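You operate a simulated robot arm through the tools that you are given. There is no shell and no other tool. Be economical: measure what you need, move in short steps, check, and stop when the job is done.

You run a simulated robot arm. Do the job below in one go: nothing can be reset, and whatever is moved stays where it is left.

TASK
Count the teal notes, put them back and clear the display.
Fine: at counter 24, on the small note counter; leave the machine on.

The check looks at the end state, three seconds after you hand in, the way a careful person would. Anything else that was tipped, shoved, dropped, spilled or broken makes it a failure.

THE ROBOT
A 7-joint arm with a fingered hand on a trunk, on a base that drives. Base frame: it is fixed to the floor where the robot stands at the start and does not move with it; the origin is under the middle of the robot, x ahead of it, y to its left, z up; the surface under the hand at the start is at about z = 0.79. Readings come in m, rad, newtons and seconds.
Its first joint turns from -2.897 to 2.897 rad. Places, roughly: green start key [0.5, 0.2, 0.8]; red clear key [0.5, 0.2, 0.8]; slot of the small note counter [0.6, 0.2, 0.8]; small note counter [0.5, 0.2, 0.8]; small note counter switch [0.5, 0.1, 0.8]. Payload 4 kg.
Tool frame: the origin (TCP) lies between the finger pads and is the grasp point; the fingertips stand 0.03 m ahead of it; z points along the fingers, y is the line along which they close. Largest opening 0.104 m; the body of the gripper starts 0.035 m behind the TCP. The gripper is a hand of 4 fingers: y runs from the thumb to the fingers, the wrist lies at [-0.015, -0.113, -0.19] in the tool frame, and closing takes about 1.5 s.
Orientation is that of the tool frame in the base frame, as a unit quaternion [x, y, z, w]. With the fingers straight down and the wrist toward the robot, the tool's x, y and z point along [0, 1, 0], [1, 0, 0] and [0, 0, -1] of the base frame.

THE INTERFACE
- The arm moves only by the tool send_rows. Its argument "series" is a list of rows, each a list of 2 entries, a list of its own where there are three numbers: the shift along the tool's x, y, z in mm, then the turn, a rotation vector about the tool's x, y, z in rad. In form: [[[tx, ty, tz], [ax, ay, az]], ...]. A call has 1 to 8 rows; each row is the pose to reach, as a shift and turn from the pose commanded when the call began, along the tool's axes at that moment. "gripper" is the finger opening in mm, from 0 to 104, set as the call begins (left out, the last holds). Rows are played at 5 a second. More than 0.05 m and 0.15 rad between two rows, or a gripper value outside its range, and nothing of the call is played. A pose out of reach is approached as far as the arm can. The call stops where the force on the tool passes 40 N (or 10 N more than at its start, if that is more) or the arm is blocked; 0.2 s more then pass. The fingers move at their own pace (about 0.153 m/s each) and stop on an object; they squeeze with about 24 N. The grip force told is the motor's: it shows also when the fingers shut on nothing. Time passes only in rows, and 0.2 s behind the last, so rows that repeat a pose let the fingers close. The reply holds the time, the measured pose of the TCP, the force on the tool along the base axes, the opening and the grip force, in the units named above and with some noise, with the torque about the TCP (base axes, N m) and any sound that the robot's microphone picked up.
- Cameras (640 x 400 px; columns grow to the right, rows downward): "scene" is now at [0.3241, 0.2131, 1.2237]; the picture's right is [0.16, -0.99, 0.00], its down [-0.61, -0.10, -0.79] and it looks along [0.77, 0.13, -0.62] (base axes); focal length 214 px, centre (320, 200). "wrist" rides on the gripper at [0.061, -0.092, -0.13] in the tool frame; the picture's right is [-0.81, 0.28, -0.52], its down [-0.53, -0.71, 0.46] and it looks along [-0.24, 0.64, 0.72] (tool axes); focal length 275 px, centre (320, 200). There is no depth. A picture from a camera that has moved, and an enlarged one, comes with that camera's place and axes in the base frame and with its lens.
- camera(camera): a new picture of that camera. No time passes.
- steer(legs): drives the robot by 1 to 6 legs, each [ahead, left, turn to the left] in m, m and rad, along the robot's own axes; the way and the turn of a leg run together, so that a leg with both is an arc; at most 1.5 m and 3.142 rad a leg. The arm and the cameras ride along, it lands a little off, and it stops where it bumps. It gives what a move gives.
- curl_fingers(index, middle, ring, thumb_bend, thumb_turn): sets how far each is bent, from 0 (flat) to 1 (curled in); at 0.3 the hand is open as for a grip, at 0.7 the pads meet at the TCP. One left out holds its place. A second passes; each finger stops where it meets its share of the squeeze, and holds until it gets a number again. A gripper value or a shape takes the hand back. It gives what a move gives, with no picture; readings hold the bend of each and the force on the fingers (four entries, about 0 where the hand has none), thumb and palm. thumb_turn goes from beside the hand (0) to across from the fingers (1), as for a grip.
- set_grasp(shape): the hand has 4 fingers and takes this shape, open, in about a second: jaw (thumb against the fingers, like two jaws); tri (thumb and two fingers); tip (a fingertip pinch); poke (one finger out to press); point (the index stretched); flat (the hand flat); cup (the hand cupped); fist (a fist). The gripper value then closes the fingers along that shape, each until it touches; the sizes above hold for jaw. It gives what a move gives, with no picture.
- pan_tilt(pan, tilt): turns the head with the scene camera to pan (to the left, within 2.496 rad either way) and tilt (down, from -0.506 to 1.204), counted from straight ahead of the robot. It gives what a move gives.
- enlarge(camera, box): a new picture of the part [left, top, right, bottom] of that camera's present view, enlarged. No time passes.
- close_job(): hands the job in; it is judged then, once.

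Work in short steps. Places have to be worked out from the pictures, the camera data and where the tool is seen: move nearer, look again, correct. Check each grasp and each placing, and mend what went wrong. You have 120 turns and 98 pictures in all, those below and enlarged ones among them. Open the gripper and draw the arm clear of the work before you hand the job in, unless the task says otherwise; then end with one line.

The tools are called after "Emit:" by a JSON object that holds its "name" and its "arguments". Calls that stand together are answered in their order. send_rows: Moves the arm, as the interface text tells. Its arguments: {"type":"object","properties":{"series":{"type":"array"},"gripper":{"type":"number"}},"required":["series"]} The other tools are called the same way: set_grasp (shape) gives the hand a shape; curl_fingers (index, middle, ring, thumb_bend, thumb_turn) moves the fingers one by one; steer (legs) drives the base; pan_tilt (pan, tilt) turns the head that bears the scene camera; camera (camera) takes a picture; enlarge (camera, box) takes an enlarged picture of a part of a camera's view; close_job () hands the job in.

At the start:

```text
clock: 0.0
tcp_pos: [0.5075, 0.3435, 1.1026]
tcp_rot: [0.707, 0.707, 0.0, 0.0]
force: [-0.3, 0.7, 0.3]
torque: [-0.03, -0.01, 0.0]
finger_gap: 0.1036
grip_force: 0.1
shape: jaw
bend: [0.3, 0.3, 0.3, 0.3, 0.98]
finger forces: [0.0, 0.0, 0.0, 0.0, 0.0, 0.0]
robot x, y, heading: [0.0013, -0.0008, 0.004]
head pan, tilt: [0.162, 0.668]
```

scene: 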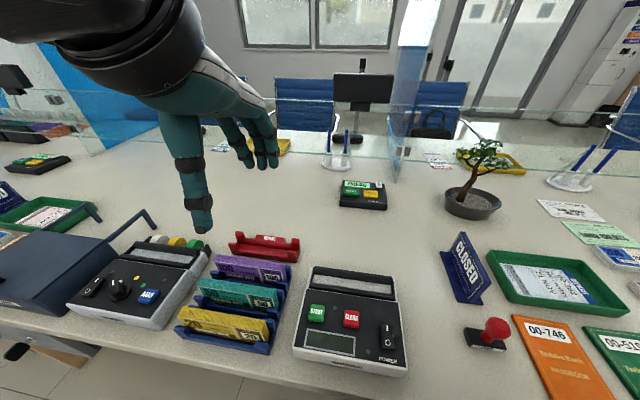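
wrist: 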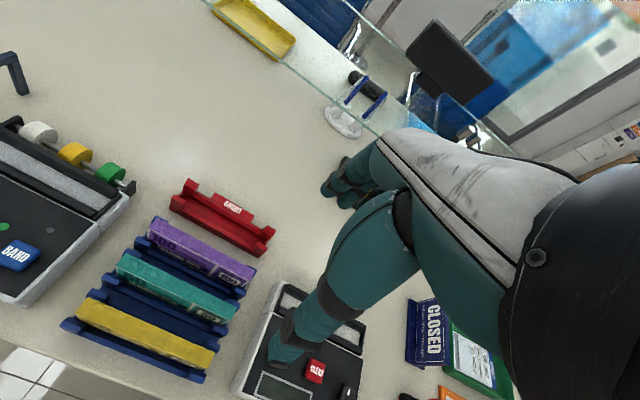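

The scene shows a note counter with START, CLEAR, POWER, a rack with purple, teal and yellow bundles. I look closer at it.

Emit:
{"name": "enlarge", "arguments": {"camera": "scene", "box": [280, 250, 420, 385]}}

Emit:
{"name": "enlarge", "arguments": {"camera": "scene", "box": [160, 220, 310, 360]}}

Emit:
{"name": "enlarge", "arguments": {"camera": "scene", "box": [0, 100, 220, 340]}}

```text
2.96 times, centred on (350, 318) of scene
camera zoom: at [0.3241, 0.2131, 1.2237], right [0.16, -0.99, 0.0], down [-0.61, -0.1, -0.79], along [0.77, 0.13, -0.62], focal length 636 px, centre (231, -148)
```

zoom: 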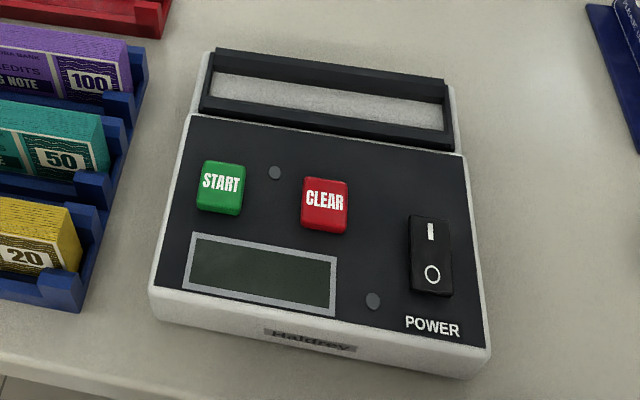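

```text
2.86 times, centred on (235, 290) of scene
camera zoom: at [0.3241, 0.2131, 1.2237], right [0.16, -0.99, 0.0], down [-0.61, -0.1, -0.79], along [0.77, 0.13, -0.62], focal length 613 px, centre (563, -57)
```

zoom: 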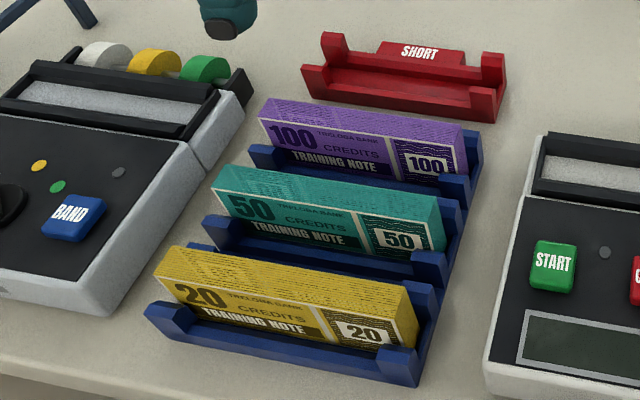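

```text
1.67 times, centred on (110, 220) of scene
camera zoom: at [0.3241, 0.2131, 1.2237], right [0.16, -0.99, 0.0], down [-0.61, -0.1, -0.79], along [0.77, 0.13, -0.62], focal length 358 px, centre (670, 167)
```

zoom: 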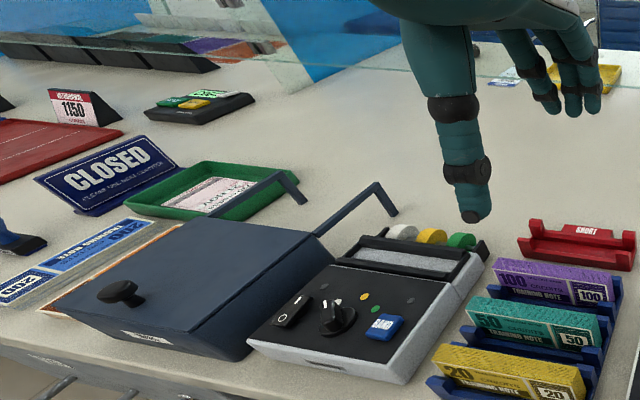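

The machine lies at about (0.50, 0.19), 0.53 m from my axis, too near for the arm, so I'll need to back up about 0.28 m. I check behind and around first.

Emit:
{"name": "pan_tilt", "arguments": {"pan": 2.49, "tilt": 0.6}}

Emit:
{"name": "camera", "arguments": {"camera": "scene"}}

Emit:
{"name": "pan_tilt", "arguments": {"pan": -2.49, "tilt": 0.6}}

Emit:
{"name": "camera", "arguments": {"camera": "scene"}}

Emit:
{"name": "pan_tilt", "arguments": {"pan": -0.4, "tilt": 0.3}}

Emit:
{"name": "camera", "arguments": {"camera": "scene"}}

```text
clock: 2.1
tcp_pos: [0.5083, 0.3447, 1.1026]
tcp_rot: [0.707, 0.707, 0.0, 0.001]
force: [-0.4, 0.4, -0.2]
torque: [0.04, 0.03, 0.01]
finger_gap: 0.1035
grip_force: 0.0
shape: jaw
bend: [0.3, 0.3, 0.3, 0.3, 0.98]
finger forces: [0.0, 0.0, 0.0, 0.0, 0.1, 0.0]
robot x, y, heading: [0.0034, 0.0043, -0.002]
head pan, tilt: [2.491, 0.6]
```

```text
92 pictures are left
camera scene: at [0.1688, 0.2528, 1.2296], right [0.61, 0.8, 0.0], down [0.45, -0.34, -0.83], along [-0.66, 0.5, -0.56], focal length 214 px, centre (320, 200)
```

scene: 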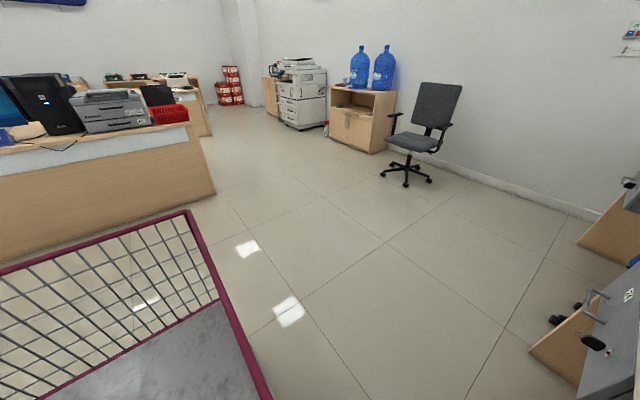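

```text
clock: 6.1
tcp_pos: [0.5095, 0.3434, 1.1027]
tcp_rot: [0.707, 0.708, 0.0, 0.001]
force: [0.4, -0.1, -0.4]
torque: [-0.01, 0.01, 0.0]
finger_gap: 0.1037
grip_force: 0.0
shape: jaw
bend: [0.3, 0.3, 0.3, 0.3, 0.98]
finger forces: [0.0, 0.0, 0.0, 0.0, 0.0, 0.0]
robot x, y, heading: [-0.001, -0.0012, 0.0]
head pan, tilt: [-2.491, 0.6]
```

```text
91 pictures are left
camera scene: at [0.1688, 0.1456, 1.2296], right [-0.61, 0.8, 0.0], down [0.45, 0.34, -0.83], along [-0.66, -0.5, -0.56], focal length 214 px, centre (320, 200)
```

scene: 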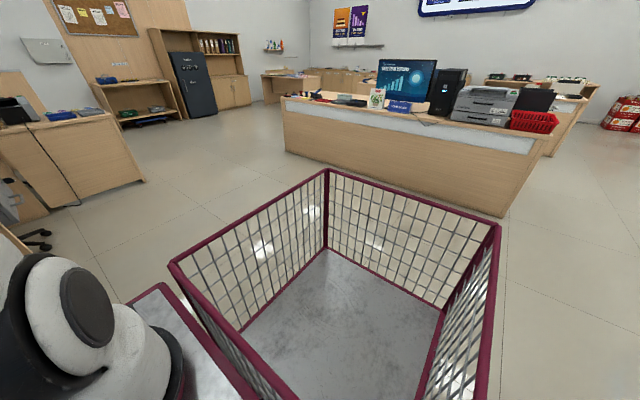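

```text
clock: 8.1
tcp_pos: [0.5084, 0.3439, 1.1029]
tcp_rot: [0.708, 0.707, 0.0, 0.0]
force: [-0.1, -0.2, 0.2]
torque: [0.01, -0.01, -0.01]
finger_gap: 0.1037
grip_force: 0.1
shape: jaw
bend: [0.3, 0.3, 0.3, 0.3, 0.98]
finger forces: [0.0, 0.1, 0.0, 0.1, 0.1, 0.0]
robot x, y, heading: [-0.0023, -0.0007, -0.003]
head pan, tilt: [-0.4, 0.3]
```

```text
90 pictures are left
camera scene: at [0.3251, 0.1628, 1.257], right [-0.39, -0.92, 0.0], down [-0.27, 0.12, -0.96], along [0.88, -0.37, -0.3], focal length 214 px, centre (320, 200)
```

scene: 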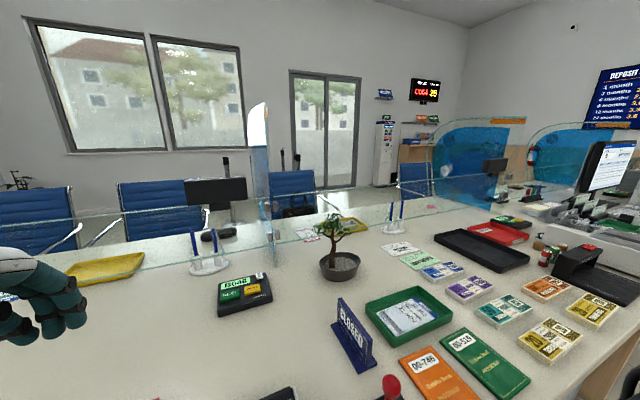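

The floor behind is free for 0.3 m (the basket is the robot's own). I back up 0.28 m and look at the work.

Emit:
{"name": "steer", "arguments": {"legs": [[-0.28, 0, 0]]}}

Emit:
{"name": "pan_tilt", "arguments": {"pan": 0.3, "tilt": 0.75}}

Emit:
{"name": "camera", "arguments": {"camera": "scene"}}

Emit:
{"name": "camera", "arguments": {"camera": "wrist"}}

```text
clock: 10.0
tcp_pos: [0.2309, 0.3432, 1.1035]
tcp_rot: [0.708, 0.707, -0.001, 0.0]
force: [0.1, 0.4, -0.1]
torque: [0.02, 0.05, 0.03]
finger_gap: 0.1036
grip_force: 0.0
shape: jaw
bend: [0.3, 0.3, 0.3, 0.3, 0.98]
finger forces: [0.0, 0.0, 0.0, 0.0, 0.0, 0.1]
robot x, y, heading: [-0.2793, -0.0004, 0.0]
head pan, tilt: [-0.4, 0.3]
```

```text
clock: 11.1
tcp_pos: [0.2305, 0.3439, 1.102]
tcp_rot: [0.708, 0.707, 0.0, -0.001]
force: [-0.7, -0.1, -0.2]
torque: [0.01, 0.02, 0.03]
finger_gap: 0.1038
grip_force: 0.1
shape: jaw
bend: [0.3, 0.3, 0.3, 0.3, 0.98]
finger forces: [0.0, 0.0, 0.0, 0.1, 0.1, 0.0]
robot x, y, heading: [-0.2788, -0.0016, 0.002]
head pan, tilt: [0.3, 0.75]
```

```text
89 pictures are left
camera scene: at [0.0396, 0.2233, 1.2167], right [0.29, -0.96, 0.0], down [-0.65, -0.2, -0.73], along [0.7, 0.21, -0.68], focal length 214 px, centre (320, 200)
```

scene: 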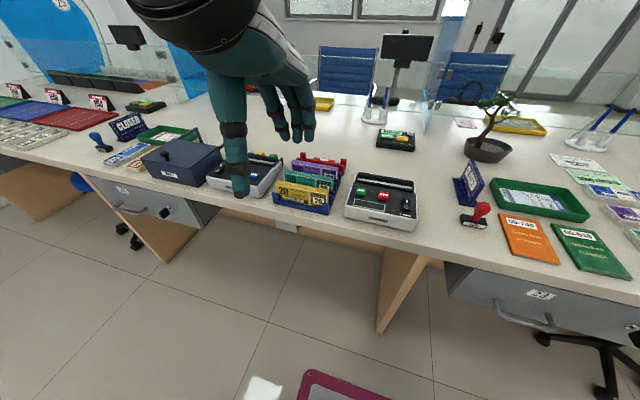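

```text
88 pictures are left
camera wrist: at [0.1377, 0.4045, 1.2331], right [0.27, -0.81, 0.52], down [-0.71, -0.53, -0.46], along [0.64, -0.25, -0.72], focal length 275 px, centre (320, 200)
```

wrist: 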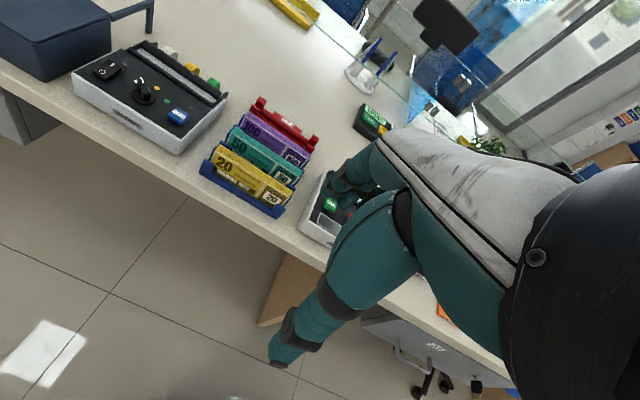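

I zoom on the rack and machine from this new viewpoint to triangulate with the first pictures.

Emit:
{"name": "enlarge", "arguments": {"camera": "scene", "box": [264, 144, 354, 224]}}

Emit:
{"name": "enlarge", "arguments": {"camera": "scene", "box": [336, 160, 426, 240]}}

Emit:
{"name": "enlarge", "arguments": {"camera": "wrist", "box": [190, 80, 350, 240]}}

```text
5.00 times, centred on (309, 184) of scene
camera zoom: at [0.0396, 0.2233, 1.2167], right [0.29, -0.96, 0.0], down [-0.65, -0.2, -0.73], along [0.7, 0.21, -0.68], focal length 1072 px, centre (375, 280)
```

zoom: 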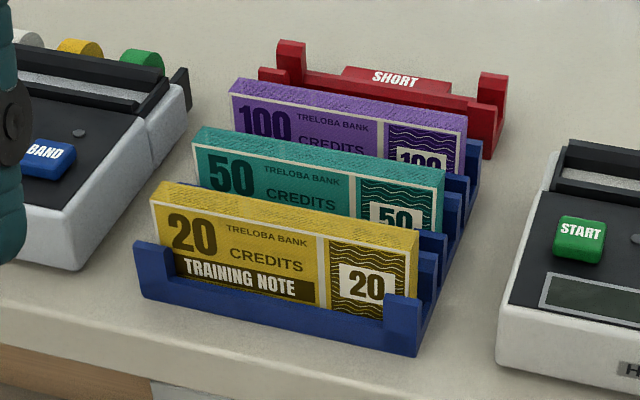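

```text
5.00 times, centred on (381, 200) of scene
camera zoom: at [0.0396, 0.2233, 1.2167], right [0.29, -0.96, 0.0], down [-0.65, -0.2, -0.73], along [0.7, 0.21, -0.68], focal length 1072 px, centre (15, 200)
```

zoom: 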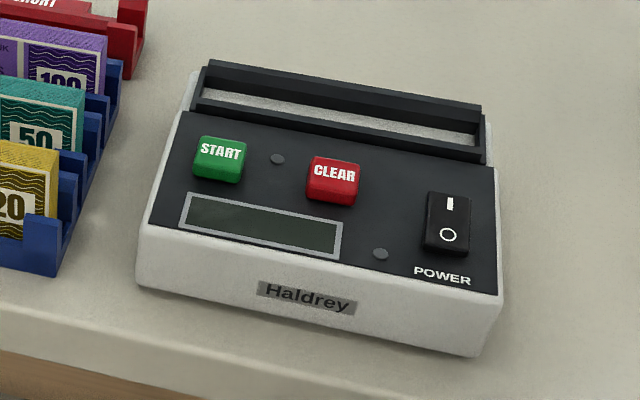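

```text
2.50 times, centred on (270, 160) of wrist
camera zoom: at [0.1377, 0.4045, 1.2331], right [0.27, -0.81, 0.52], down [-0.71, -0.53, -0.46], along [0.64, -0.25, -0.72], focal length 688 px, centre (445, 300)
```

zoom: 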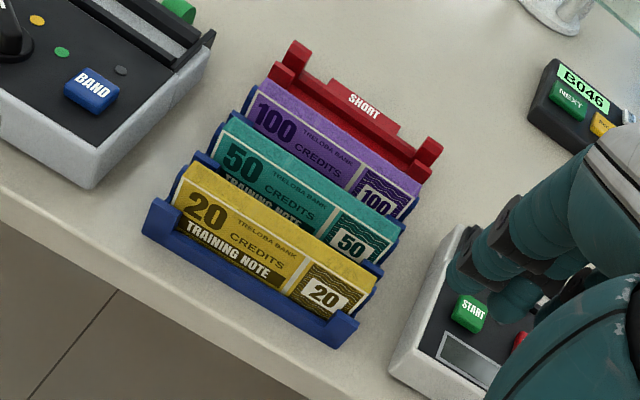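

Triangulation gives the teal bundle's top back-left corner at (0.518, 0.479, 0.845). I zoom tighter on the bundle.

Emit:
{"name": "enlarge", "arguments": {"camera": "scene", "box": [298, 164, 362, 204]}}

Emit:
{"name": "enlarge", "arguments": {"camera": "scene", "box": [286, 156, 350, 196]}}

```text
10.00 times, centred on (330, 184) of scene
camera zoom: at [0.0396, 0.2233, 1.2167], right [0.29, -0.96, 0.0], down [-0.65, -0.2, -0.73], along [0.7, 0.21, -0.68], focal length 2145 px, centre (220, 360)
```

zoom: 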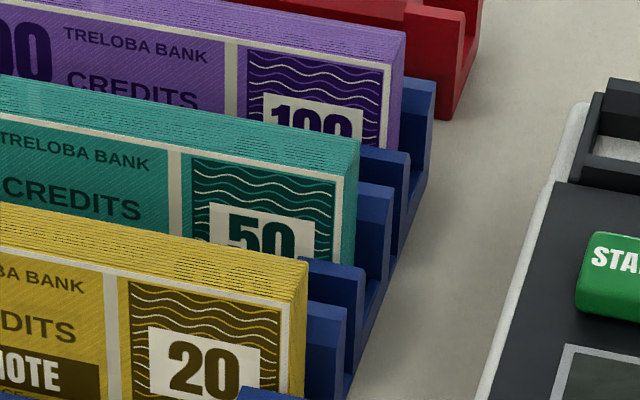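

```text
10.00 times, centred on (318, 176) of scene
camera zoom: at [0.0396, 0.2233, 1.2167], right [0.29, -0.96, 0.0], down [-0.65, -0.2, -0.73], along [0.7, 0.21, -0.68], focal length 2145 px, centre (340, 440)
```

zoom: 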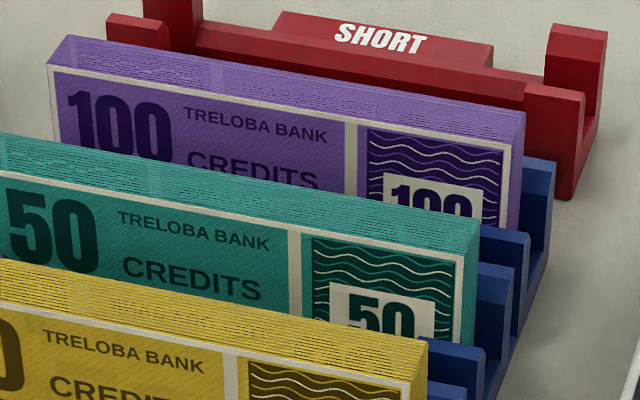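

Geometry is consistent: teal bundle centre (0.511, 0.404), top 0.845, 16 mm thick; START (0.490, 0.247), CLEAR (0.492, 0.187), switch "I" side (0.485, 0.129), all tops ~0.845. I move over the machine with the poke shape.

Emit:
{"name": "send_rows", "arguments": {"series": [[[-25, 30, 0], [0, 0, 0]], [[-50, 60, 0], [0, 0, 0]], [[-75, 90, 0], [0, 0, 0]], [[-100, 120, 0], [0, 0, 0]], [[-125, 150, 0], [0, 0, 0]], [[-150, 180, 0], [0, 0, 0]], [[-175, 210, 10], [0, 0, 0]], [[-190, 235, 20], [0, 0, 0]]]}}

Emit:
{"name": "set_grasp", "arguments": {"shape": "poke"}}

Emit:
{"name": "camera", "arguments": {"camera": "scene"}}

Emit:
{"name": "camera", "arguments": {"camera": "wrist"}}

```text
clock: 12.9
tcp_pos: [0.4623, 0.1525, 1.0828]
tcp_rot: [0.708, 0.706, 0.0, 0.0]
force: [0.3, -0.4, 0.1]
torque: [0.0, 0.01, 0.0]
finger_gap: 0.1037
grip_force: 0.1
shape: jaw
bend: [0.3, 0.3, 0.3, 0.3, 0.98]
finger forces: [0.0, 0.0, 0.0, 0.0, 0.1, 0.0]
robot x, y, heading: [-0.2766, -0.0002, -0.001]
head pan, tilt: [0.3, 0.75]
```

```text
clock: 13.8
tcp_pos: [0.4621, 0.1527, 1.0832]
tcp_rot: [0.708, 0.706, 0.0, 0.0]
force: [-1.0, -0.5, -0.3]
torque: [-0.02, -0.02, -0.03]
finger_gap: 0.0
grip_force: 0.1
shape: poke
bend: [0.7, 0.7, 0.99, 1.0, 1.0]
finger forces: [0.0, 0.1, 0.0, 0.1, 0.0, 0.1]
robot x, y, heading: [-0.2799, 0.0023, -0.007]
head pan, tilt: [0.3, 0.75]
```

```text
82 pictures are left
camera scene: at [0.0396, 0.2233, 1.2167], right [0.29, -0.96, 0.0], down [-0.65, -0.2, -0.73], along [0.7, 0.21, -0.68], focal length 214 px, centre (320, 200)
```

scene: 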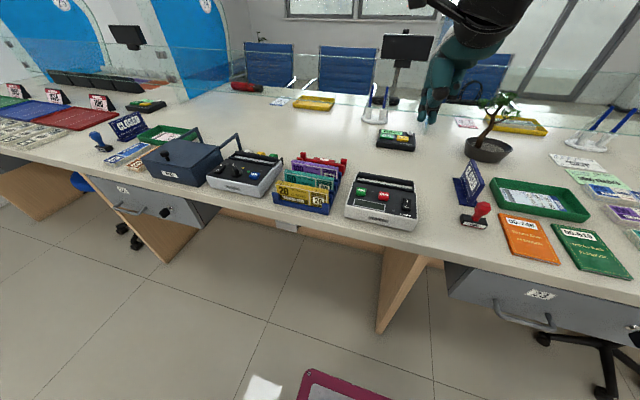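

```text
81 pictures are left
camera wrist: at [0.3708, 0.2138, 1.2127], right [0.27, -0.81, 0.52], down [-0.71, -0.53, -0.46], along [0.64, -0.25, -0.72], focal length 275 px, centre (320, 200)
```

wrist: 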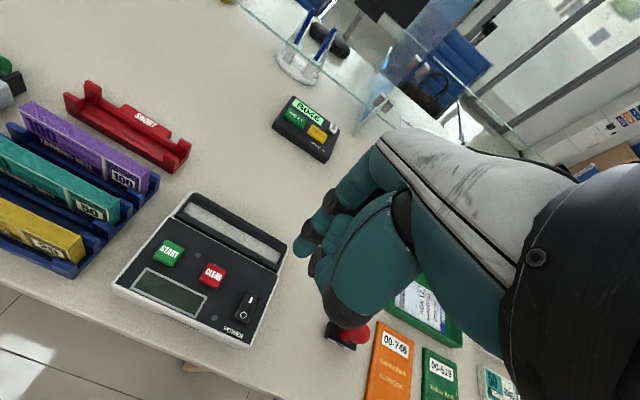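

I look at the finger shape up close.

Emit:
{"name": "enlarge", "arguments": {"camera": "scene", "box": [390, 40, 490, 140]}}

Emit:
{"name": "enlarge", "arguments": {"camera": "wrist", "box": [270, 150, 420, 340]}}

```text
4.00 times, centred on (440, 90) of scene
camera zoom: at [0.0396, 0.2233, 1.2167], right [0.29, -0.96, 0.0], down [-0.65, -0.2, -0.73], along [0.7, 0.21, -0.68], focal length 858 px, centre (-160, 640)
```

zoom: 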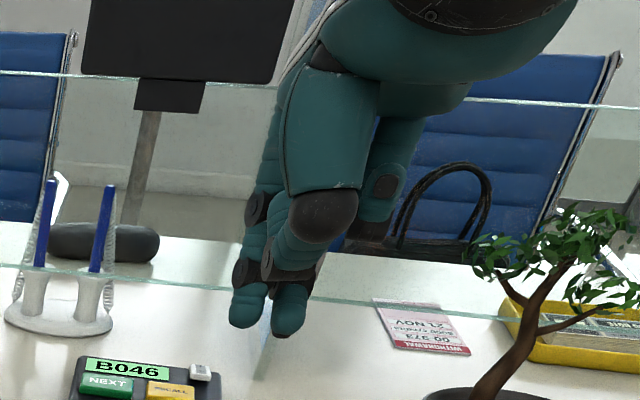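

```text
2.11 times, centred on (345, 245) of wrist
camera zoom: at [0.3708, 0.2138, 1.2127], right [0.27, -0.81, 0.52], down [-0.71, -0.53, -0.46], along [0.64, -0.25, -0.72], focal length 580 px, centre (267, 105)
```

zoom: 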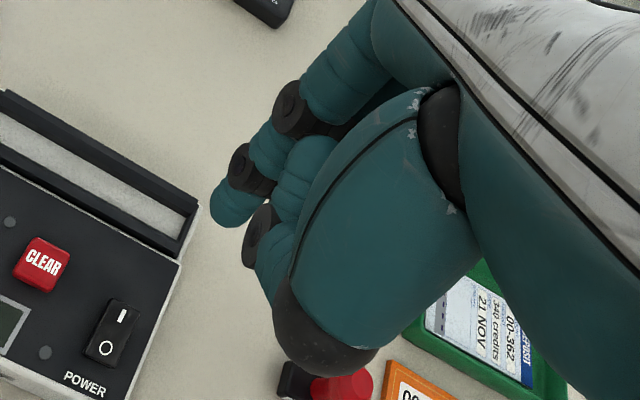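

Two tips are nearly level in "poke"; I try "point" and compare.

Emit:
{"name": "set_grasp", "arguments": {"shape": "point"}}

Emit:
{"name": "enlarge", "arguments": {"camera": "scene", "box": [390, 40, 490, 140]}}

Emit:
{"name": "camera", "arguments": {"camera": "wrist"}}

```text
clock: 14.7
tcp_pos: [0.4633, 0.1518, 1.0817]
tcp_rot: [0.708, 0.706, 0.0, 0.0]
force: [0.0, -0.1, 0.2]
torque: [0.03, 0.0, -0.01]
finger_gap: 0.0
grip_force: 0.0
shape: point
bend: [0.2, 1.0, 1.0, 0.98, 0.88]
finger forces: [0.0, 0.0, 0.1, 0.1, 0.0, 0.1]
robot x, y, heading: [-0.2786, 0.0027, -0.003]
head pan, tilt: [0.3, 0.75]
```

```text
4.00 times, centred on (440, 90) of scene
camera zoom: at [0.0396, 0.2233, 1.2167], right [0.29, -0.96, 0.0], down [-0.65, -0.2, -0.73], along [0.7, 0.21, -0.68], focal length 858 px, centre (-160, 640)
```

zoom: 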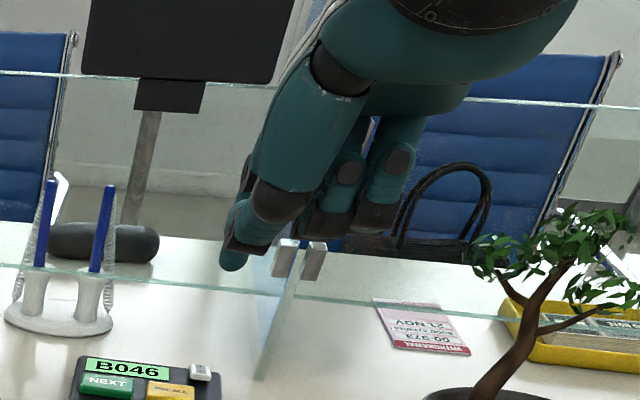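

```text
77 pictures are left
camera wrist: at [0.3708, 0.2138, 1.2127], right [0.27, -0.81, 0.52], down [-0.71, -0.53, -0.46], along [0.64, -0.25, -0.72], focal length 275 px, centre (320, 200)
```

wrist: 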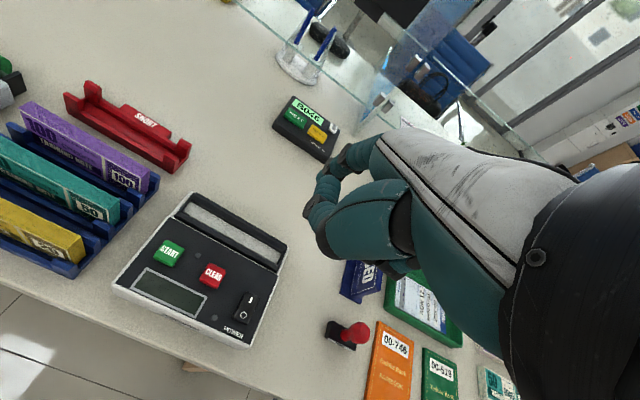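

"Point" leaves the index tilted forward; I bend only the index to 0.5 so that it points more straight down, with the rest curled.

Emit:
{"name": "curl_fingers", "arguments": {"index": 0.5, "middle": 1, "ring": 1, "thumb_bend": 1, "thumb_turn": 0.5}}

Emit:
{"name": "enlarge", "arguments": {"camera": "scene", "box": [390, 40, 490, 140]}}

Emit:
{"name": "enlarge", "arguments": {"camera": "wrist", "box": [270, 120, 420, 310]}}

```text
clock: 15.7
tcp_pos: [0.464, 0.1514, 1.0825]
tcp_rot: [0.707, 0.707, 0.0, 0.0]
force: [0.6, 0.5, -0.2]
torque: [0.05, 0.0, 0.01]
finger_gap: 0.0368
grip_force: 0.1
shape: fingers
bend: [0.5, 1.0, 1.0, 1.0, 0.51]
finger forces: [0.0, 0.0, 0.0, 0.1, 0.1, 0.0]
robot x, y, heading: [-0.2795, 0.0016, -0.003]
head pan, tilt: [0.3, 0.75]
```

```text
4.00 times, centred on (440, 90) of scene
camera zoom: at [0.0396, 0.2233, 1.2167], right [0.29, -0.96, 0.0], down [-0.65, -0.2, -0.73], along [0.7, 0.21, -0.68], focal length 858 px, centre (-160, 640)
```

zoom: 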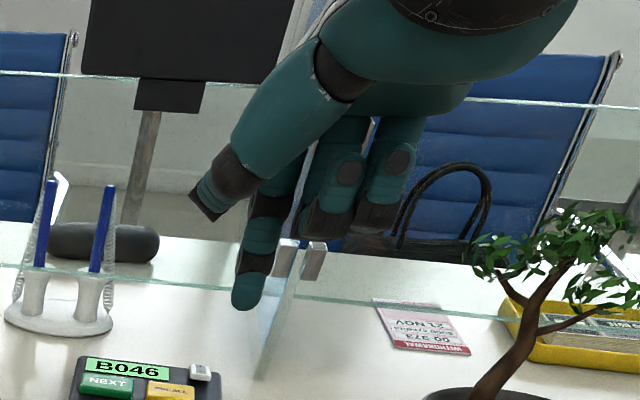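

```text
2.11 times, centred on (345, 215) of wrist
camera zoom: at [0.371, 0.2137, 1.2126], right [0.27, -0.81, 0.52], down [-0.71, -0.53, -0.46], along [0.64, -0.25, -0.72], focal length 580 px, centre (267, 168)
```

zoom: 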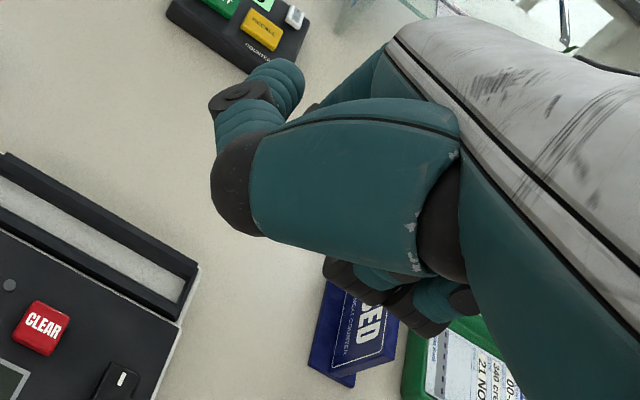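

The index is now the lowest tip, about +26 mm base x, +6 mm y and −30 mm z from the TCP. I move over the switch's "I" half and lower to a bit above it.

Emit:
{"name": "send_rows", "arguments": {"series": [[[-14, 0, 30], [0, 0, 0]], [[-28, -2, 60], [0, 0, 0]], [[-28, -2, 90], [0, 0, 0]], [[-28, -2, 120], [0, 0, 0]], [[-28, -2, 150], [0, 0, 0]], [[-28, -2, 180], [0, 0, 0]], [[-28, -2, 180], [0, 0, 0]]]}}

Emit:
{"name": "enlarge", "arguments": {"camera": "scene", "box": [330, 140, 430, 240]}}

Emit:
{"name": "camera", "arguments": {"camera": "wrist"}}

```text
clock: 17.3
tcp_pos: [0.4629, 0.1271, 0.9025]
tcp_rot: [0.708, 0.707, 0.0, 0.0]
force: [-0.5, -0.1, 0.5]
torque: [-0.04, 0.0, 0.02]
finger_gap: 0.0367
grip_force: 0.0
shape: fingers
bend: [0.5, 1.0, 1.0, 1.0, 0.51]
finger forces: [0.0, 0.0, 0.0, 0.1, 0.0, 0.0]
robot x, y, heading: [-0.2814, 0.001, 0.002]
head pan, tilt: [0.3, 0.75]
```

```text
4.00 times, centred on (380, 190) of scene
camera zoom: at [0.0395, 0.2234, 1.2167], right [0.29, -0.96, 0.0], down [-0.65, -0.2, -0.73], along [0.7, 0.21, -0.68], focal length 858 px, centre (80, 240)
```

zoom: 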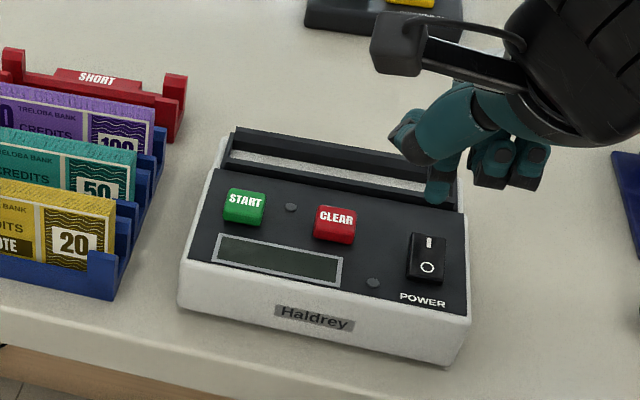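

```text
73 pictures are left
camera wrist: at [0.3702, 0.1883, 1.0326], right [0.27, -0.81, 0.52], down [-0.71, -0.53, -0.46], along [0.64, -0.25, -0.72], focal length 275 px, centre (320, 200)
```

wrist: 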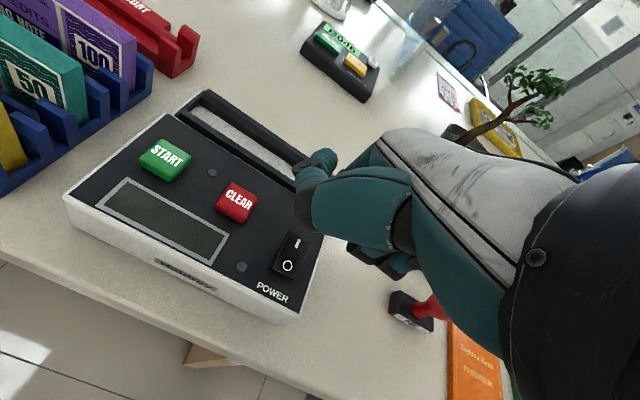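

The tip is at about (0.496, 0.130, 0.872); I shift 10 mm toward the robot and come down slowly onto the "I" half.

Emit:
{"name": "send_rows", "arguments": {"series": [[[0, -10, 0], [0, 0, 0]], [[0, -10, 10], [0, 0, 0]], [[0, -10, 18], [0, 0, 0]], [[0, -10, 22], [0, 0, 0]], [[0, -10, 26], [0, 0, 0]], [[0, -10, 30], [0, 0, 0]]]}}

Emit:
{"name": "enlarge", "arguments": {"camera": "scene", "box": [330, 140, 430, 240]}}

```text
clock: 18.7
tcp_pos: [0.4525, 0.1259, 0.8734]
tcp_rot: [0.708, 0.706, 0.0, 0.0]
force: [0.9, -0.3, 2.3]
torque: [0.02, -0.04, 0.0]
finger_gap: 0.0368
grip_force: 1.4
shape: fingers
bend: [0.5, 1.0, 1.0, 1.0, 0.51]
finger forces: [2.7, 0.0, 0.1, 0.1, 0.0, 0.1]
robot x, y, heading: [-0.2779, 0.0012, 0.001]
head pan, tilt: [0.3, 0.75]
```

```text
4.00 times, centred on (380, 190) of scene
camera zoom: at [0.0395, 0.2233, 1.2167], right [0.29, -0.96, 0.0], down [-0.65, -0.2, -0.73], along [0.7, 0.21, -0.68], focal length 858 px, centre (80, 240)
```

zoom: 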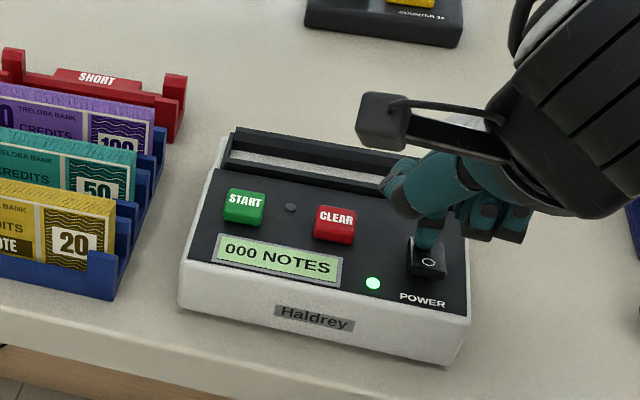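

The display reads "000 NOTES" and the lamp is lit. I lift straight up and move above the teal bundle.

Emit:
{"name": "send_rows", "arguments": {"series": [[[0, 0, -45], [0, 0, 0]], [[0, 0, -90], [0, 0, 0]], [[0, 0, -135], [0, 0, 0]], [[45, 10, -150], [0, 0, 0]], [[90, 20, -150], [0, 0, 0]], [[135, 30, -150], [0, 0, 0]], [[180, 40, -150], [0, 0, 0]], [[225, 50, -150], [0, 0, 0]]]}}

Emit:
{"name": "send_rows", "arguments": {"series": [[[40, 4, 0], [0, 0, 0]], [[53, 8, 0], [0, 0, 0]], [[53, 8, 0], [0, 0, 0]]]}}

Emit:
{"name": "set_grasp", "arguments": {"shape": "jaw"}}

Emit:
{"name": "camera", "arguments": {"camera": "scene"}}

Emit:
{"name": "camera", "arguments": {"camera": "wrist"}}

```text
clock: 20.5
tcp_pos: [0.5015, 0.3486, 1.0226]
tcp_rot: [0.708, 0.706, 0.0, 0.0]
force: [0.6, -0.4, 0.2]
torque: [0.02, -0.01, 0.03]
finger_gap: 0.0369
grip_force: 0.0
shape: fingers
bend: [0.5, 1.0, 1.0, 1.0, 0.51]
finger forces: [0.0, 0.0, 0.0, 0.1, 0.0, 0.1]
robot x, y, heading: [-0.2788, 0.0016, -0.002]
head pan, tilt: [0.3, 0.75]
```

```text
clock: 21.3
tcp_pos: [0.51, 0.4022, 1.0212]
tcp_rot: [0.708, 0.706, 0.0, -0.001]
force: [-0.2, 0.4, 0.4]
torque: [-0.02, 0.0, 0.01]
finger_gap: 0.037
grip_force: 0.1
shape: fingers
bend: [0.5, 1.0, 1.0, 1.0, 0.51]
finger forces: [0.0, 0.1, 0.0, 0.0, 0.0, 0.0]
robot x, y, heading: [-0.2823, -0.0044, 0.001]
head pan, tilt: [0.3, 0.75]
```

```text
clock: 22.2
tcp_pos: [0.5104, 0.4024, 1.0222]
tcp_rot: [0.708, 0.706, 0.001, 0.001]
force: [0.3, 0.5, 1.1]
torque: [0.02, -0.02, 0.03]
finger_gap: 0.1037
grip_force: 0.1
shape: jaw
bend: [0.3, 0.3, 0.3, 0.3, 0.97]
finger forces: [0.1, 0.0, 0.1, 0.0, 0.1, 0.0]
robot x, y, heading: [-0.2788, 0.0031, 0.002]
head pan, tilt: [0.3, 0.75]
```

```text
71 pictures are left
camera scene: at [0.0396, 0.2234, 1.2167], right [0.29, -0.96, 0.0], down [-0.65, -0.2, -0.73], along [0.7, 0.21, -0.68], focal length 214 px, centre (320, 200)
```

scene: 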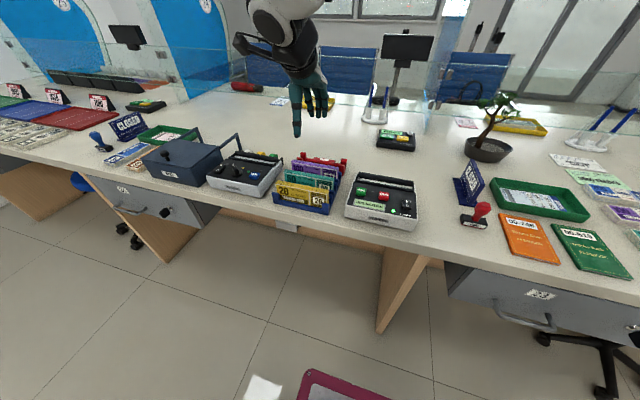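

```text
70 pictures are left
camera wrist: at [0.4175, 0.4636, 1.1514], right [0.27, -0.81, 0.52], down [-0.71, -0.53, -0.46], along [0.64, -0.25, -0.72], focal length 275 px, centre (320, 200)
```

wrist: 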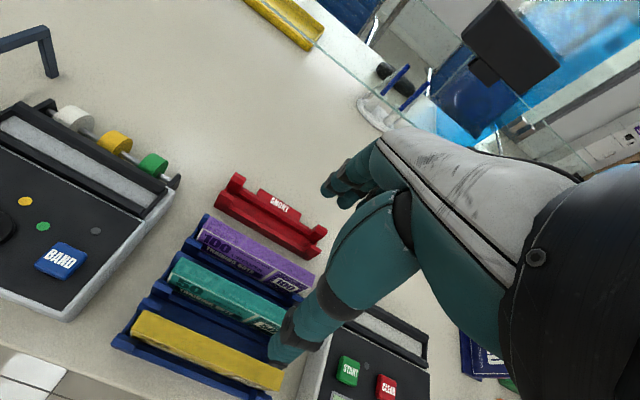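

I set a 50 mm opening and lower to just above the bundle to check alignment.

Emit:
{"name": "send_rows", "arguments": {"series": [[[0, 0, 25], [0, 0, 0]], [[0, 0, 50], [0, 0, 0]], [[0, 1, 75], [0, 0, 0]], [[0, 1, 100], [0, 0, 0]], [[0, 1, 112], [0, 0, 0]], [[0, 1, 112], [0, 0, 0]]], "gripper": 50}}

Emit:
{"name": "enlarge", "arguments": {"camera": "scene", "box": [255, 110, 355, 220]}}

Emit:
{"name": "enlarge", "arguments": {"camera": "wrist", "box": [100, 140, 400, 400]}}

```text
clock: 23.6
tcp_pos: [0.5123, 0.403, 0.9081]
tcp_rot: [0.708, 0.707, -0.001, 0.0]
force: [0.2, -0.6, -0.3]
torque: [-0.03, -0.01, -0.02]
finger_gap: 0.0506
grip_force: 0.1
shape: jaw
bend: [0.74, 0.45, 0.42, 0.7, 1.0]
finger forces: [0.1, 0.0, 0.1, 0.0, 0.0, 0.0]
robot x, y, heading: [-0.2803, -0.0006, -0.001]
head pan, tilt: [0.3, 0.75]
```

```text
3.64 times, centred on (305, 165) of scene
camera zoom: at [0.0396, 0.2234, 1.2167], right [0.29, -0.96, 0.0], down [-0.65, -0.2, -0.73], along [0.7, 0.21, -0.68], focal length 780 px, centre (374, 327)
```

zoom: 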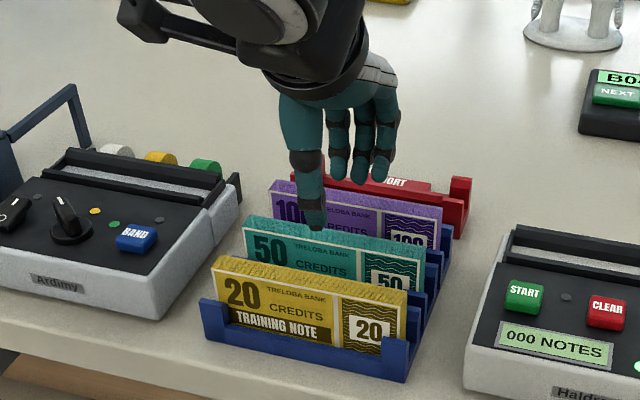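

```text
1.54 times, centred on (250, 270) of wrist
camera zoom: at [0.4197, 0.464, 1.0387], right [0.27, -0.81, 0.52], down [-0.71, -0.53, -0.46], along [0.64, -0.24, -0.72], focal length 424 px, centre (428, 92)
```

zoom: 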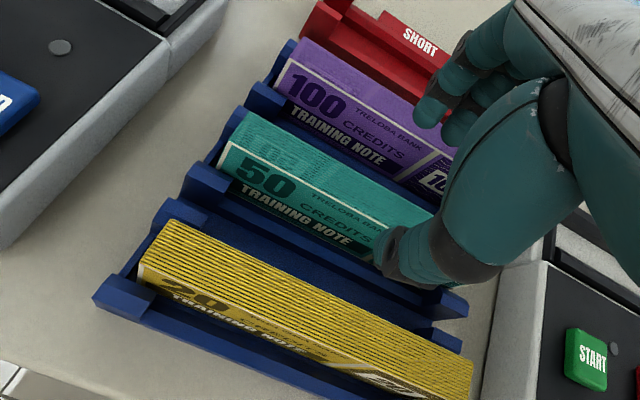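

Thumb tip is around x=0.48 between yellow and teal; space there is 0.4645–0.503. I narrow the opening to 40 mm for more clearance and look again.

Emit:
{"name": "send_rows", "arguments": {"series": [[[0, 0, 10], [0, 0, 0]], [[0, 0, 20], [0, 0, 0]], [[0, 0, 20], [0, 0, 0]], [[0, 0, 20], [0, 0, 0]]], "gripper": 40}}

Emit:
{"name": "enlarge", "arguments": {"camera": "scene", "box": [275, 130, 345, 200]}}

Emit:
{"name": "enlarge", "arguments": {"camera": "wrist", "box": [180, 140, 400, 360]}}

```text
clock: 24.6
tcp_pos: [0.5118, 0.4028, 0.8898]
tcp_rot: [0.708, 0.706, 0.0, 0.0]
force: [0.2, 0.2, 0.8]
torque: [0.01, -0.03, 0.02]
finger_gap: 0.0404
grip_force: 0.2
shape: jaw
bend: [0.74, 0.49, 0.46, 0.73, 1.0]
finger forces: [0.0, 0.0, 0.0, 0.1, 0.0, 0.0]
robot x, y, heading: [-0.2757, 0.0017, -0.0]
head pan, tilt: [0.3, 0.75]
```

```text
5.71 times, centred on (310, 165) of scene
camera zoom: at [0.0396, 0.2234, 1.2167], right [0.29, -0.96, 0.0], down [-0.65, -0.2, -0.73], along [0.7, 0.21, -0.68], focal length 1226 px, centre (377, 400)
```

zoom: 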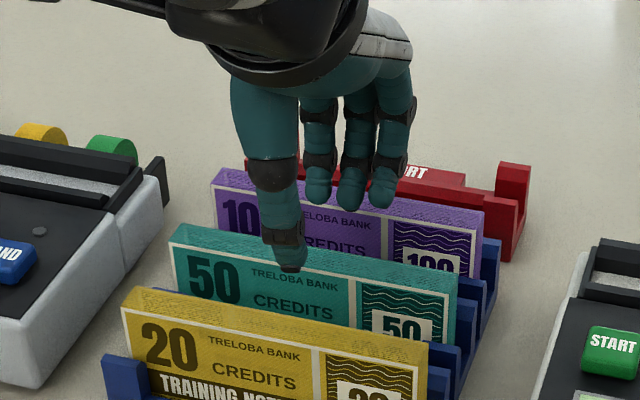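

```text
1.82 times, centred on (290, 250) of wrist
camera zoom: at [0.4199, 0.4643, 1.0208], right [0.27, -0.81, 0.52], down [-0.71, -0.53, -0.46], along [0.64, -0.25, -0.72], focal length 500 px, centre (374, 109)
```

zoom: 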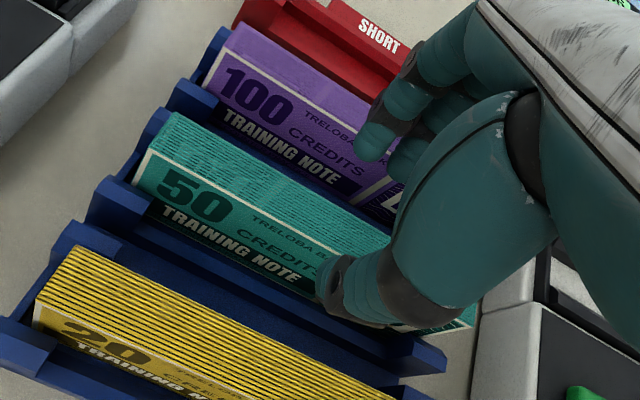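

Thumb inner face about x=0.492, finger inner faces ≈0.538, so I shift 2 mm toward the robot, close to 32 mm and go down so the tips straddle the bundle.

Emit:
{"name": "send_rows", "arguments": {"series": [[[0, -2, 0], [0, 0, 0]], [[0, -2, 0], [0, 0, 0]], [[0, -2, 10], [0, 0, 0]], [[0, -2, 18], [0, 0, 0]], [[0, -2, 26], [0, 0, 0]]], "gripper": 32}}

Emit:
{"name": "enlarge", "arguments": {"camera": "scene", "box": [275, 130, 345, 200]}}

Emit:
{"name": "enlarge", "arguments": {"camera": "wrist", "box": [180, 140, 400, 360]}}

```text
clock: 25.8
tcp_pos: [0.5102, 0.4037, 0.8646]
tcp_rot: [0.708, 0.707, 0.0, 0.0]
force: [-0.3, 0.0, -0.8]
torque: [-0.01, 0.02, -0.02]
finger_gap: 0.0324
grip_force: 0.1
shape: jaw
bend: [0.74, 0.53, 0.5, 0.74, 1.0]
finger forces: [0.2, 0.0, 0.1, 0.1, 0.1, 0.0]
robot x, y, heading: [-0.2794, 0.0031, -0.001]
head pan, tilt: [0.3, 0.75]
```

```text
5.71 times, centred on (310, 165) of scene
camera zoom: at [0.0396, 0.2234, 1.2167], right [0.29, -0.96, 0.0], down [-0.65, -0.2, -0.73], along [0.7, 0.21, -0.68], focal length 1226 px, centre (377, 400)
```

zoom: 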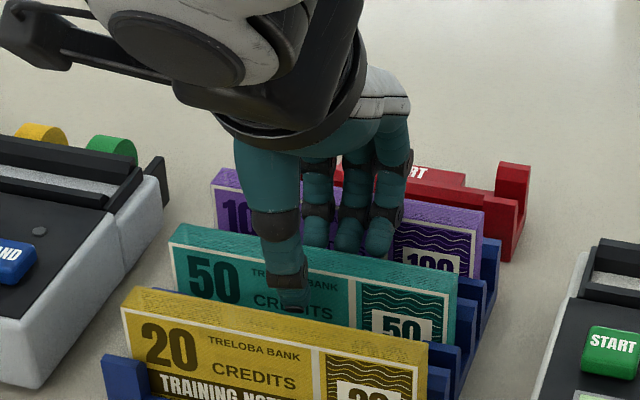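

```text
1.82 times, centred on (290, 250) of wrist
camera zoom: at [0.4178, 0.4642, 0.9946], right [0.27, -0.81, 0.52], down [-0.71, -0.53, -0.46], along [0.64, -0.25, -0.72], focal length 500 px, centre (374, 109)
```

zoom: 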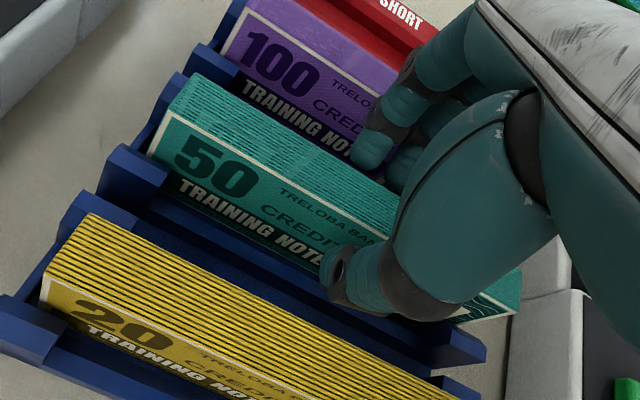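

The thumb and fingers straddle the teal bundle cleanly. I go 14 mm lower and close.

Emit:
{"name": "send_rows", "arguments": {"series": [[[0, 0, 7], [0, 0, 0]], [[0, 0, 14], [0, 0, 0]], [[0, 0, 14], [0, 0, 0]]]}}

Emit:
{"name": "send_rows", "arguments": {"series": [[[0, 0, 0], [0, 0, 0]], [[0, 0, 0], [0, 0, 0]], [[0, 0, 0], [0, 0, 0]], [[0, 0, 0], [0, 0, 0]], [[0, 0, 0], [0, 0, 0]], [[0, 0, 0], [0, 0, 0]]], "gripper": 0}}

Emit:
{"name": "enlarge", "arguments": {"camera": "scene", "box": [275, 130, 345, 200]}}

```text
clock: 26.6
tcp_pos: [0.5098, 0.4025, 0.8489]
tcp_rot: [0.707, 0.707, 0.0, 0.0]
force: [0.2, 0.2, 0.2]
torque: [0.03, -0.01, -0.01]
finger_gap: 0.0322
grip_force: 0.0
shape: jaw
bend: [0.74, 0.53, 0.5, 0.74, 1.0]
finger forces: [0.1, 0.3, 0.0, 0.1, 0.0, 0.1]
robot x, y, heading: [-0.2807, 0.001, -0.004]
head pan, tilt: [0.3, 0.75]
```

```text
clock: 28.0
tcp_pos: [0.51, 0.4025, 0.85]
tcp_rot: [0.708, 0.706, 0.001, -0.001]
force: [0.9, -0.7, 0.3]
torque: [0.01, -0.03, 0.07]
finger_gap: 0.0117
grip_force: 24.0
shape: jaw
bend: [0.72, 0.63, 0.63, 0.73, 1.0]
finger forces: [12.5, 6.7, 3.5, 0.0, 21.5, 0.0]
robot x, y, heading: [-0.2792, -0.0024, 0.002]
head pan, tilt: [0.3, 0.75]
```

```text
5.71 times, centred on (310, 165) of scene
camera zoom: at [0.0397, 0.2234, 1.2166], right [0.29, -0.96, 0.0], down [-0.65, -0.2, -0.73], along [0.7, 0.21, -0.68], focal length 1226 px, centre (377, 400)
```

zoom: 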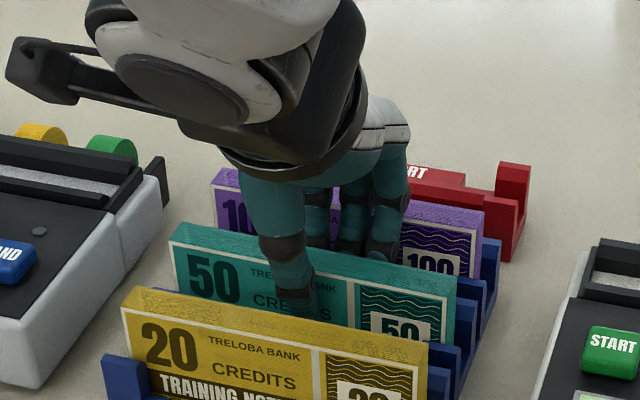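

The grip is firm (24 N, all three fingers loaded). I lift straight up 110 mm.

Emit:
{"name": "send_rows", "arguments": {"series": [[[0, 0, -10], [0, 0, 0]], [[0, 0, -22], [0, 0, 0]], [[0, 0, -40], [0, 0, 0]], [[0, 0, -60], [0, 0, 0]], [[0, 0, -85], [0, 0, 0]], [[0, 0, -110], [0, 0, 0]], [[0, 0, -110], [0, 0, 0]]]}}

Emit:
{"name": "camera", "arguments": {"camera": "scene"}}

Emit:
{"name": "camera", "arguments": {"camera": "wrist"}}

```text
clock: 29.6
tcp_pos: [0.5109, 0.4046, 0.9596]
tcp_rot: [0.708, 0.707, 0.0, -0.001]
force: [-0.7, 0.7, -0.2]
torque: [0.02, -0.02, 0.0]
finger_gap: 0.0115
grip_force: 23.7
shape: jaw
bend: [0.72, 0.64, 0.65, 0.73, 1.0]
finger forces: [14.0, 5.8, 2.5, 0.0, 22.5, 0.0]
robot x, y, heading: [-0.2786, 0.0037, -0.008]
head pan, tilt: [0.3, 0.75]
```

```text
62 pictures are left
camera scene: at [0.0396, 0.2234, 1.2167], right [0.29, -0.96, 0.0], down [-0.65, -0.2, -0.73], along [0.7, 0.21, -0.68], focal length 214 px, centre (320, 200)
```

scene: 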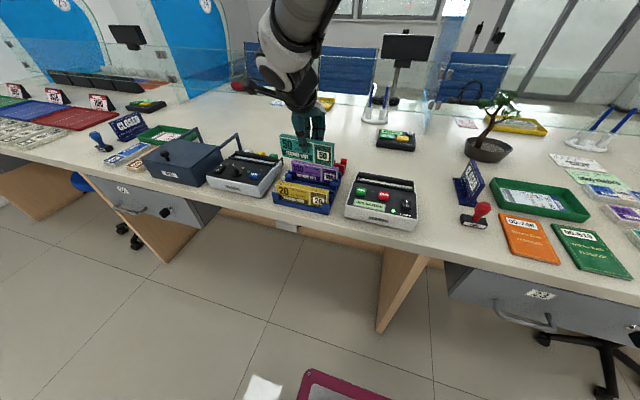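

```text
61 pictures are left
camera wrist: at [0.4182, 0.4655, 1.0906], right [0.27, -0.81, 0.52], down [-0.71, -0.53, -0.46], along [0.64, -0.25, -0.72], focal length 275 px, centre (320, 200)
```

wrist: 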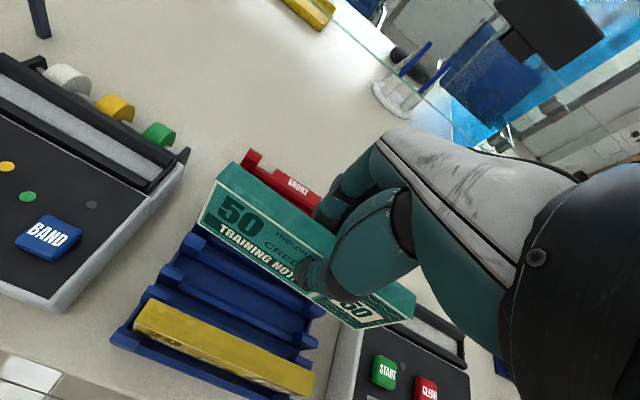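

The bundle is held level. I zoom on it and on the slot to measure both.

Emit:
{"name": "enlarge", "arguments": {"camera": "scene", "box": [270, 125, 350, 185]}}

Emit:
{"name": "enlarge", "arguments": {"camera": "scene", "box": [346, 164, 426, 214]}}

```text
6.67 times, centred on (310, 155) of scene
camera zoom: at [0.0396, 0.2234, 1.2167], right [0.29, -0.96, 0.0], down [-0.65, -0.2, -0.73], along [0.7, 0.21, -0.68], focal length 1430 px, centre (387, 500)
```

zoom: 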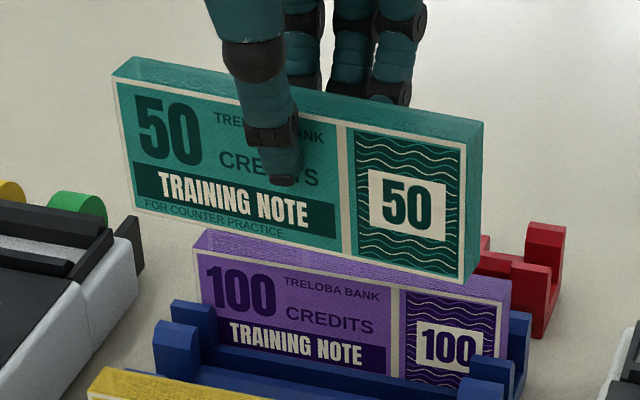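

```text
8.00 times, centred on (386, 189) of scene
camera zoom: at [0.0396, 0.2234, 1.2167], right [0.29, -0.96, 0.0], down [-0.65, -0.2, -0.73], along [0.7, 0.21, -0.68], focal length 1716 px, centre (-208, 288)
```

zoom: 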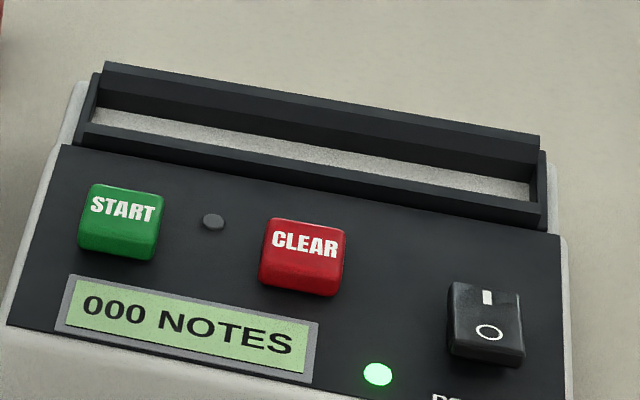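

The slot's inner trough comes out at about x 0.550–0.571, y 0.114–0.265, rim z 0.834; bundle is centred on the TCP. I carry it over the slot at this height.

Emit:
{"name": "send_rows", "arguments": {"series": [[[-30, 7, 0], [0, 0, 0]], [[-60, 14, 0], [0, 0, 0]], [[-90, 21, 0], [0, 0, 0]], [[-120, 28, 0], [0, 0, 0]], [[-150, 35, 0], [0, 0, 0]], [[-180, 42, 0], [0, 0, 0]], [[-215, 50, 0], [0, 0, 0]], [[-215, 50, 0], [0, 0, 0]]]}}

Emit:
{"name": "enlarge", "arguments": {"camera": "scene", "box": [340, 120, 440, 220]}}

Emit:
{"name": "camera", "arguments": {"camera": "wrist"}}

```text
clock: 31.4
tcp_pos: [0.5567, 0.1874, 0.9594]
tcp_rot: [0.708, 0.706, 0.0, 0.0]
force: [0.6, -0.3, -0.9]
torque: [-0.01, -0.01, -0.01]
finger_gap: 0.0117
grip_force: 24.3
shape: jaw
bend: [0.72, 0.64, 0.65, 0.73, 1.0]
finger forces: [14.1, 5.7, 2.5, 0.0, 22.4, 0.1]
robot x, y, heading: [-0.2786, -0.0029, -0.006]
head pan, tilt: [0.3, 0.75]
```

```text
4.00 times, centred on (390, 170) of scene
camera zoom: at [0.0396, 0.2234, 1.2167], right [0.29, -0.96, 0.0], down [-0.65, -0.2, -0.73], along [0.7, 0.21, -0.68], focal length 858 px, centre (40, 320)
```

zoom: 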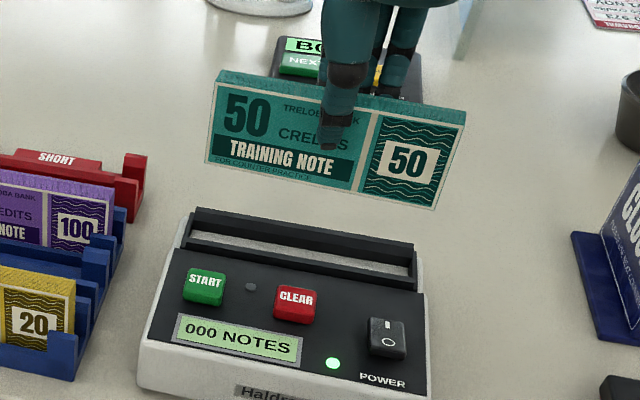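

```text
57 pictures are left
camera wrist: at [0.4643, 0.2493, 1.0889], right [0.27, -0.81, 0.52], down [-0.71, -0.53, -0.46], along [0.64, -0.25, -0.72], focal length 275 px, centre (320, 200)
```

wrist: 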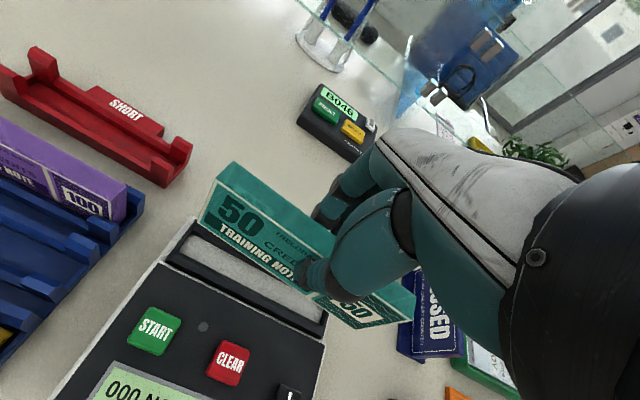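

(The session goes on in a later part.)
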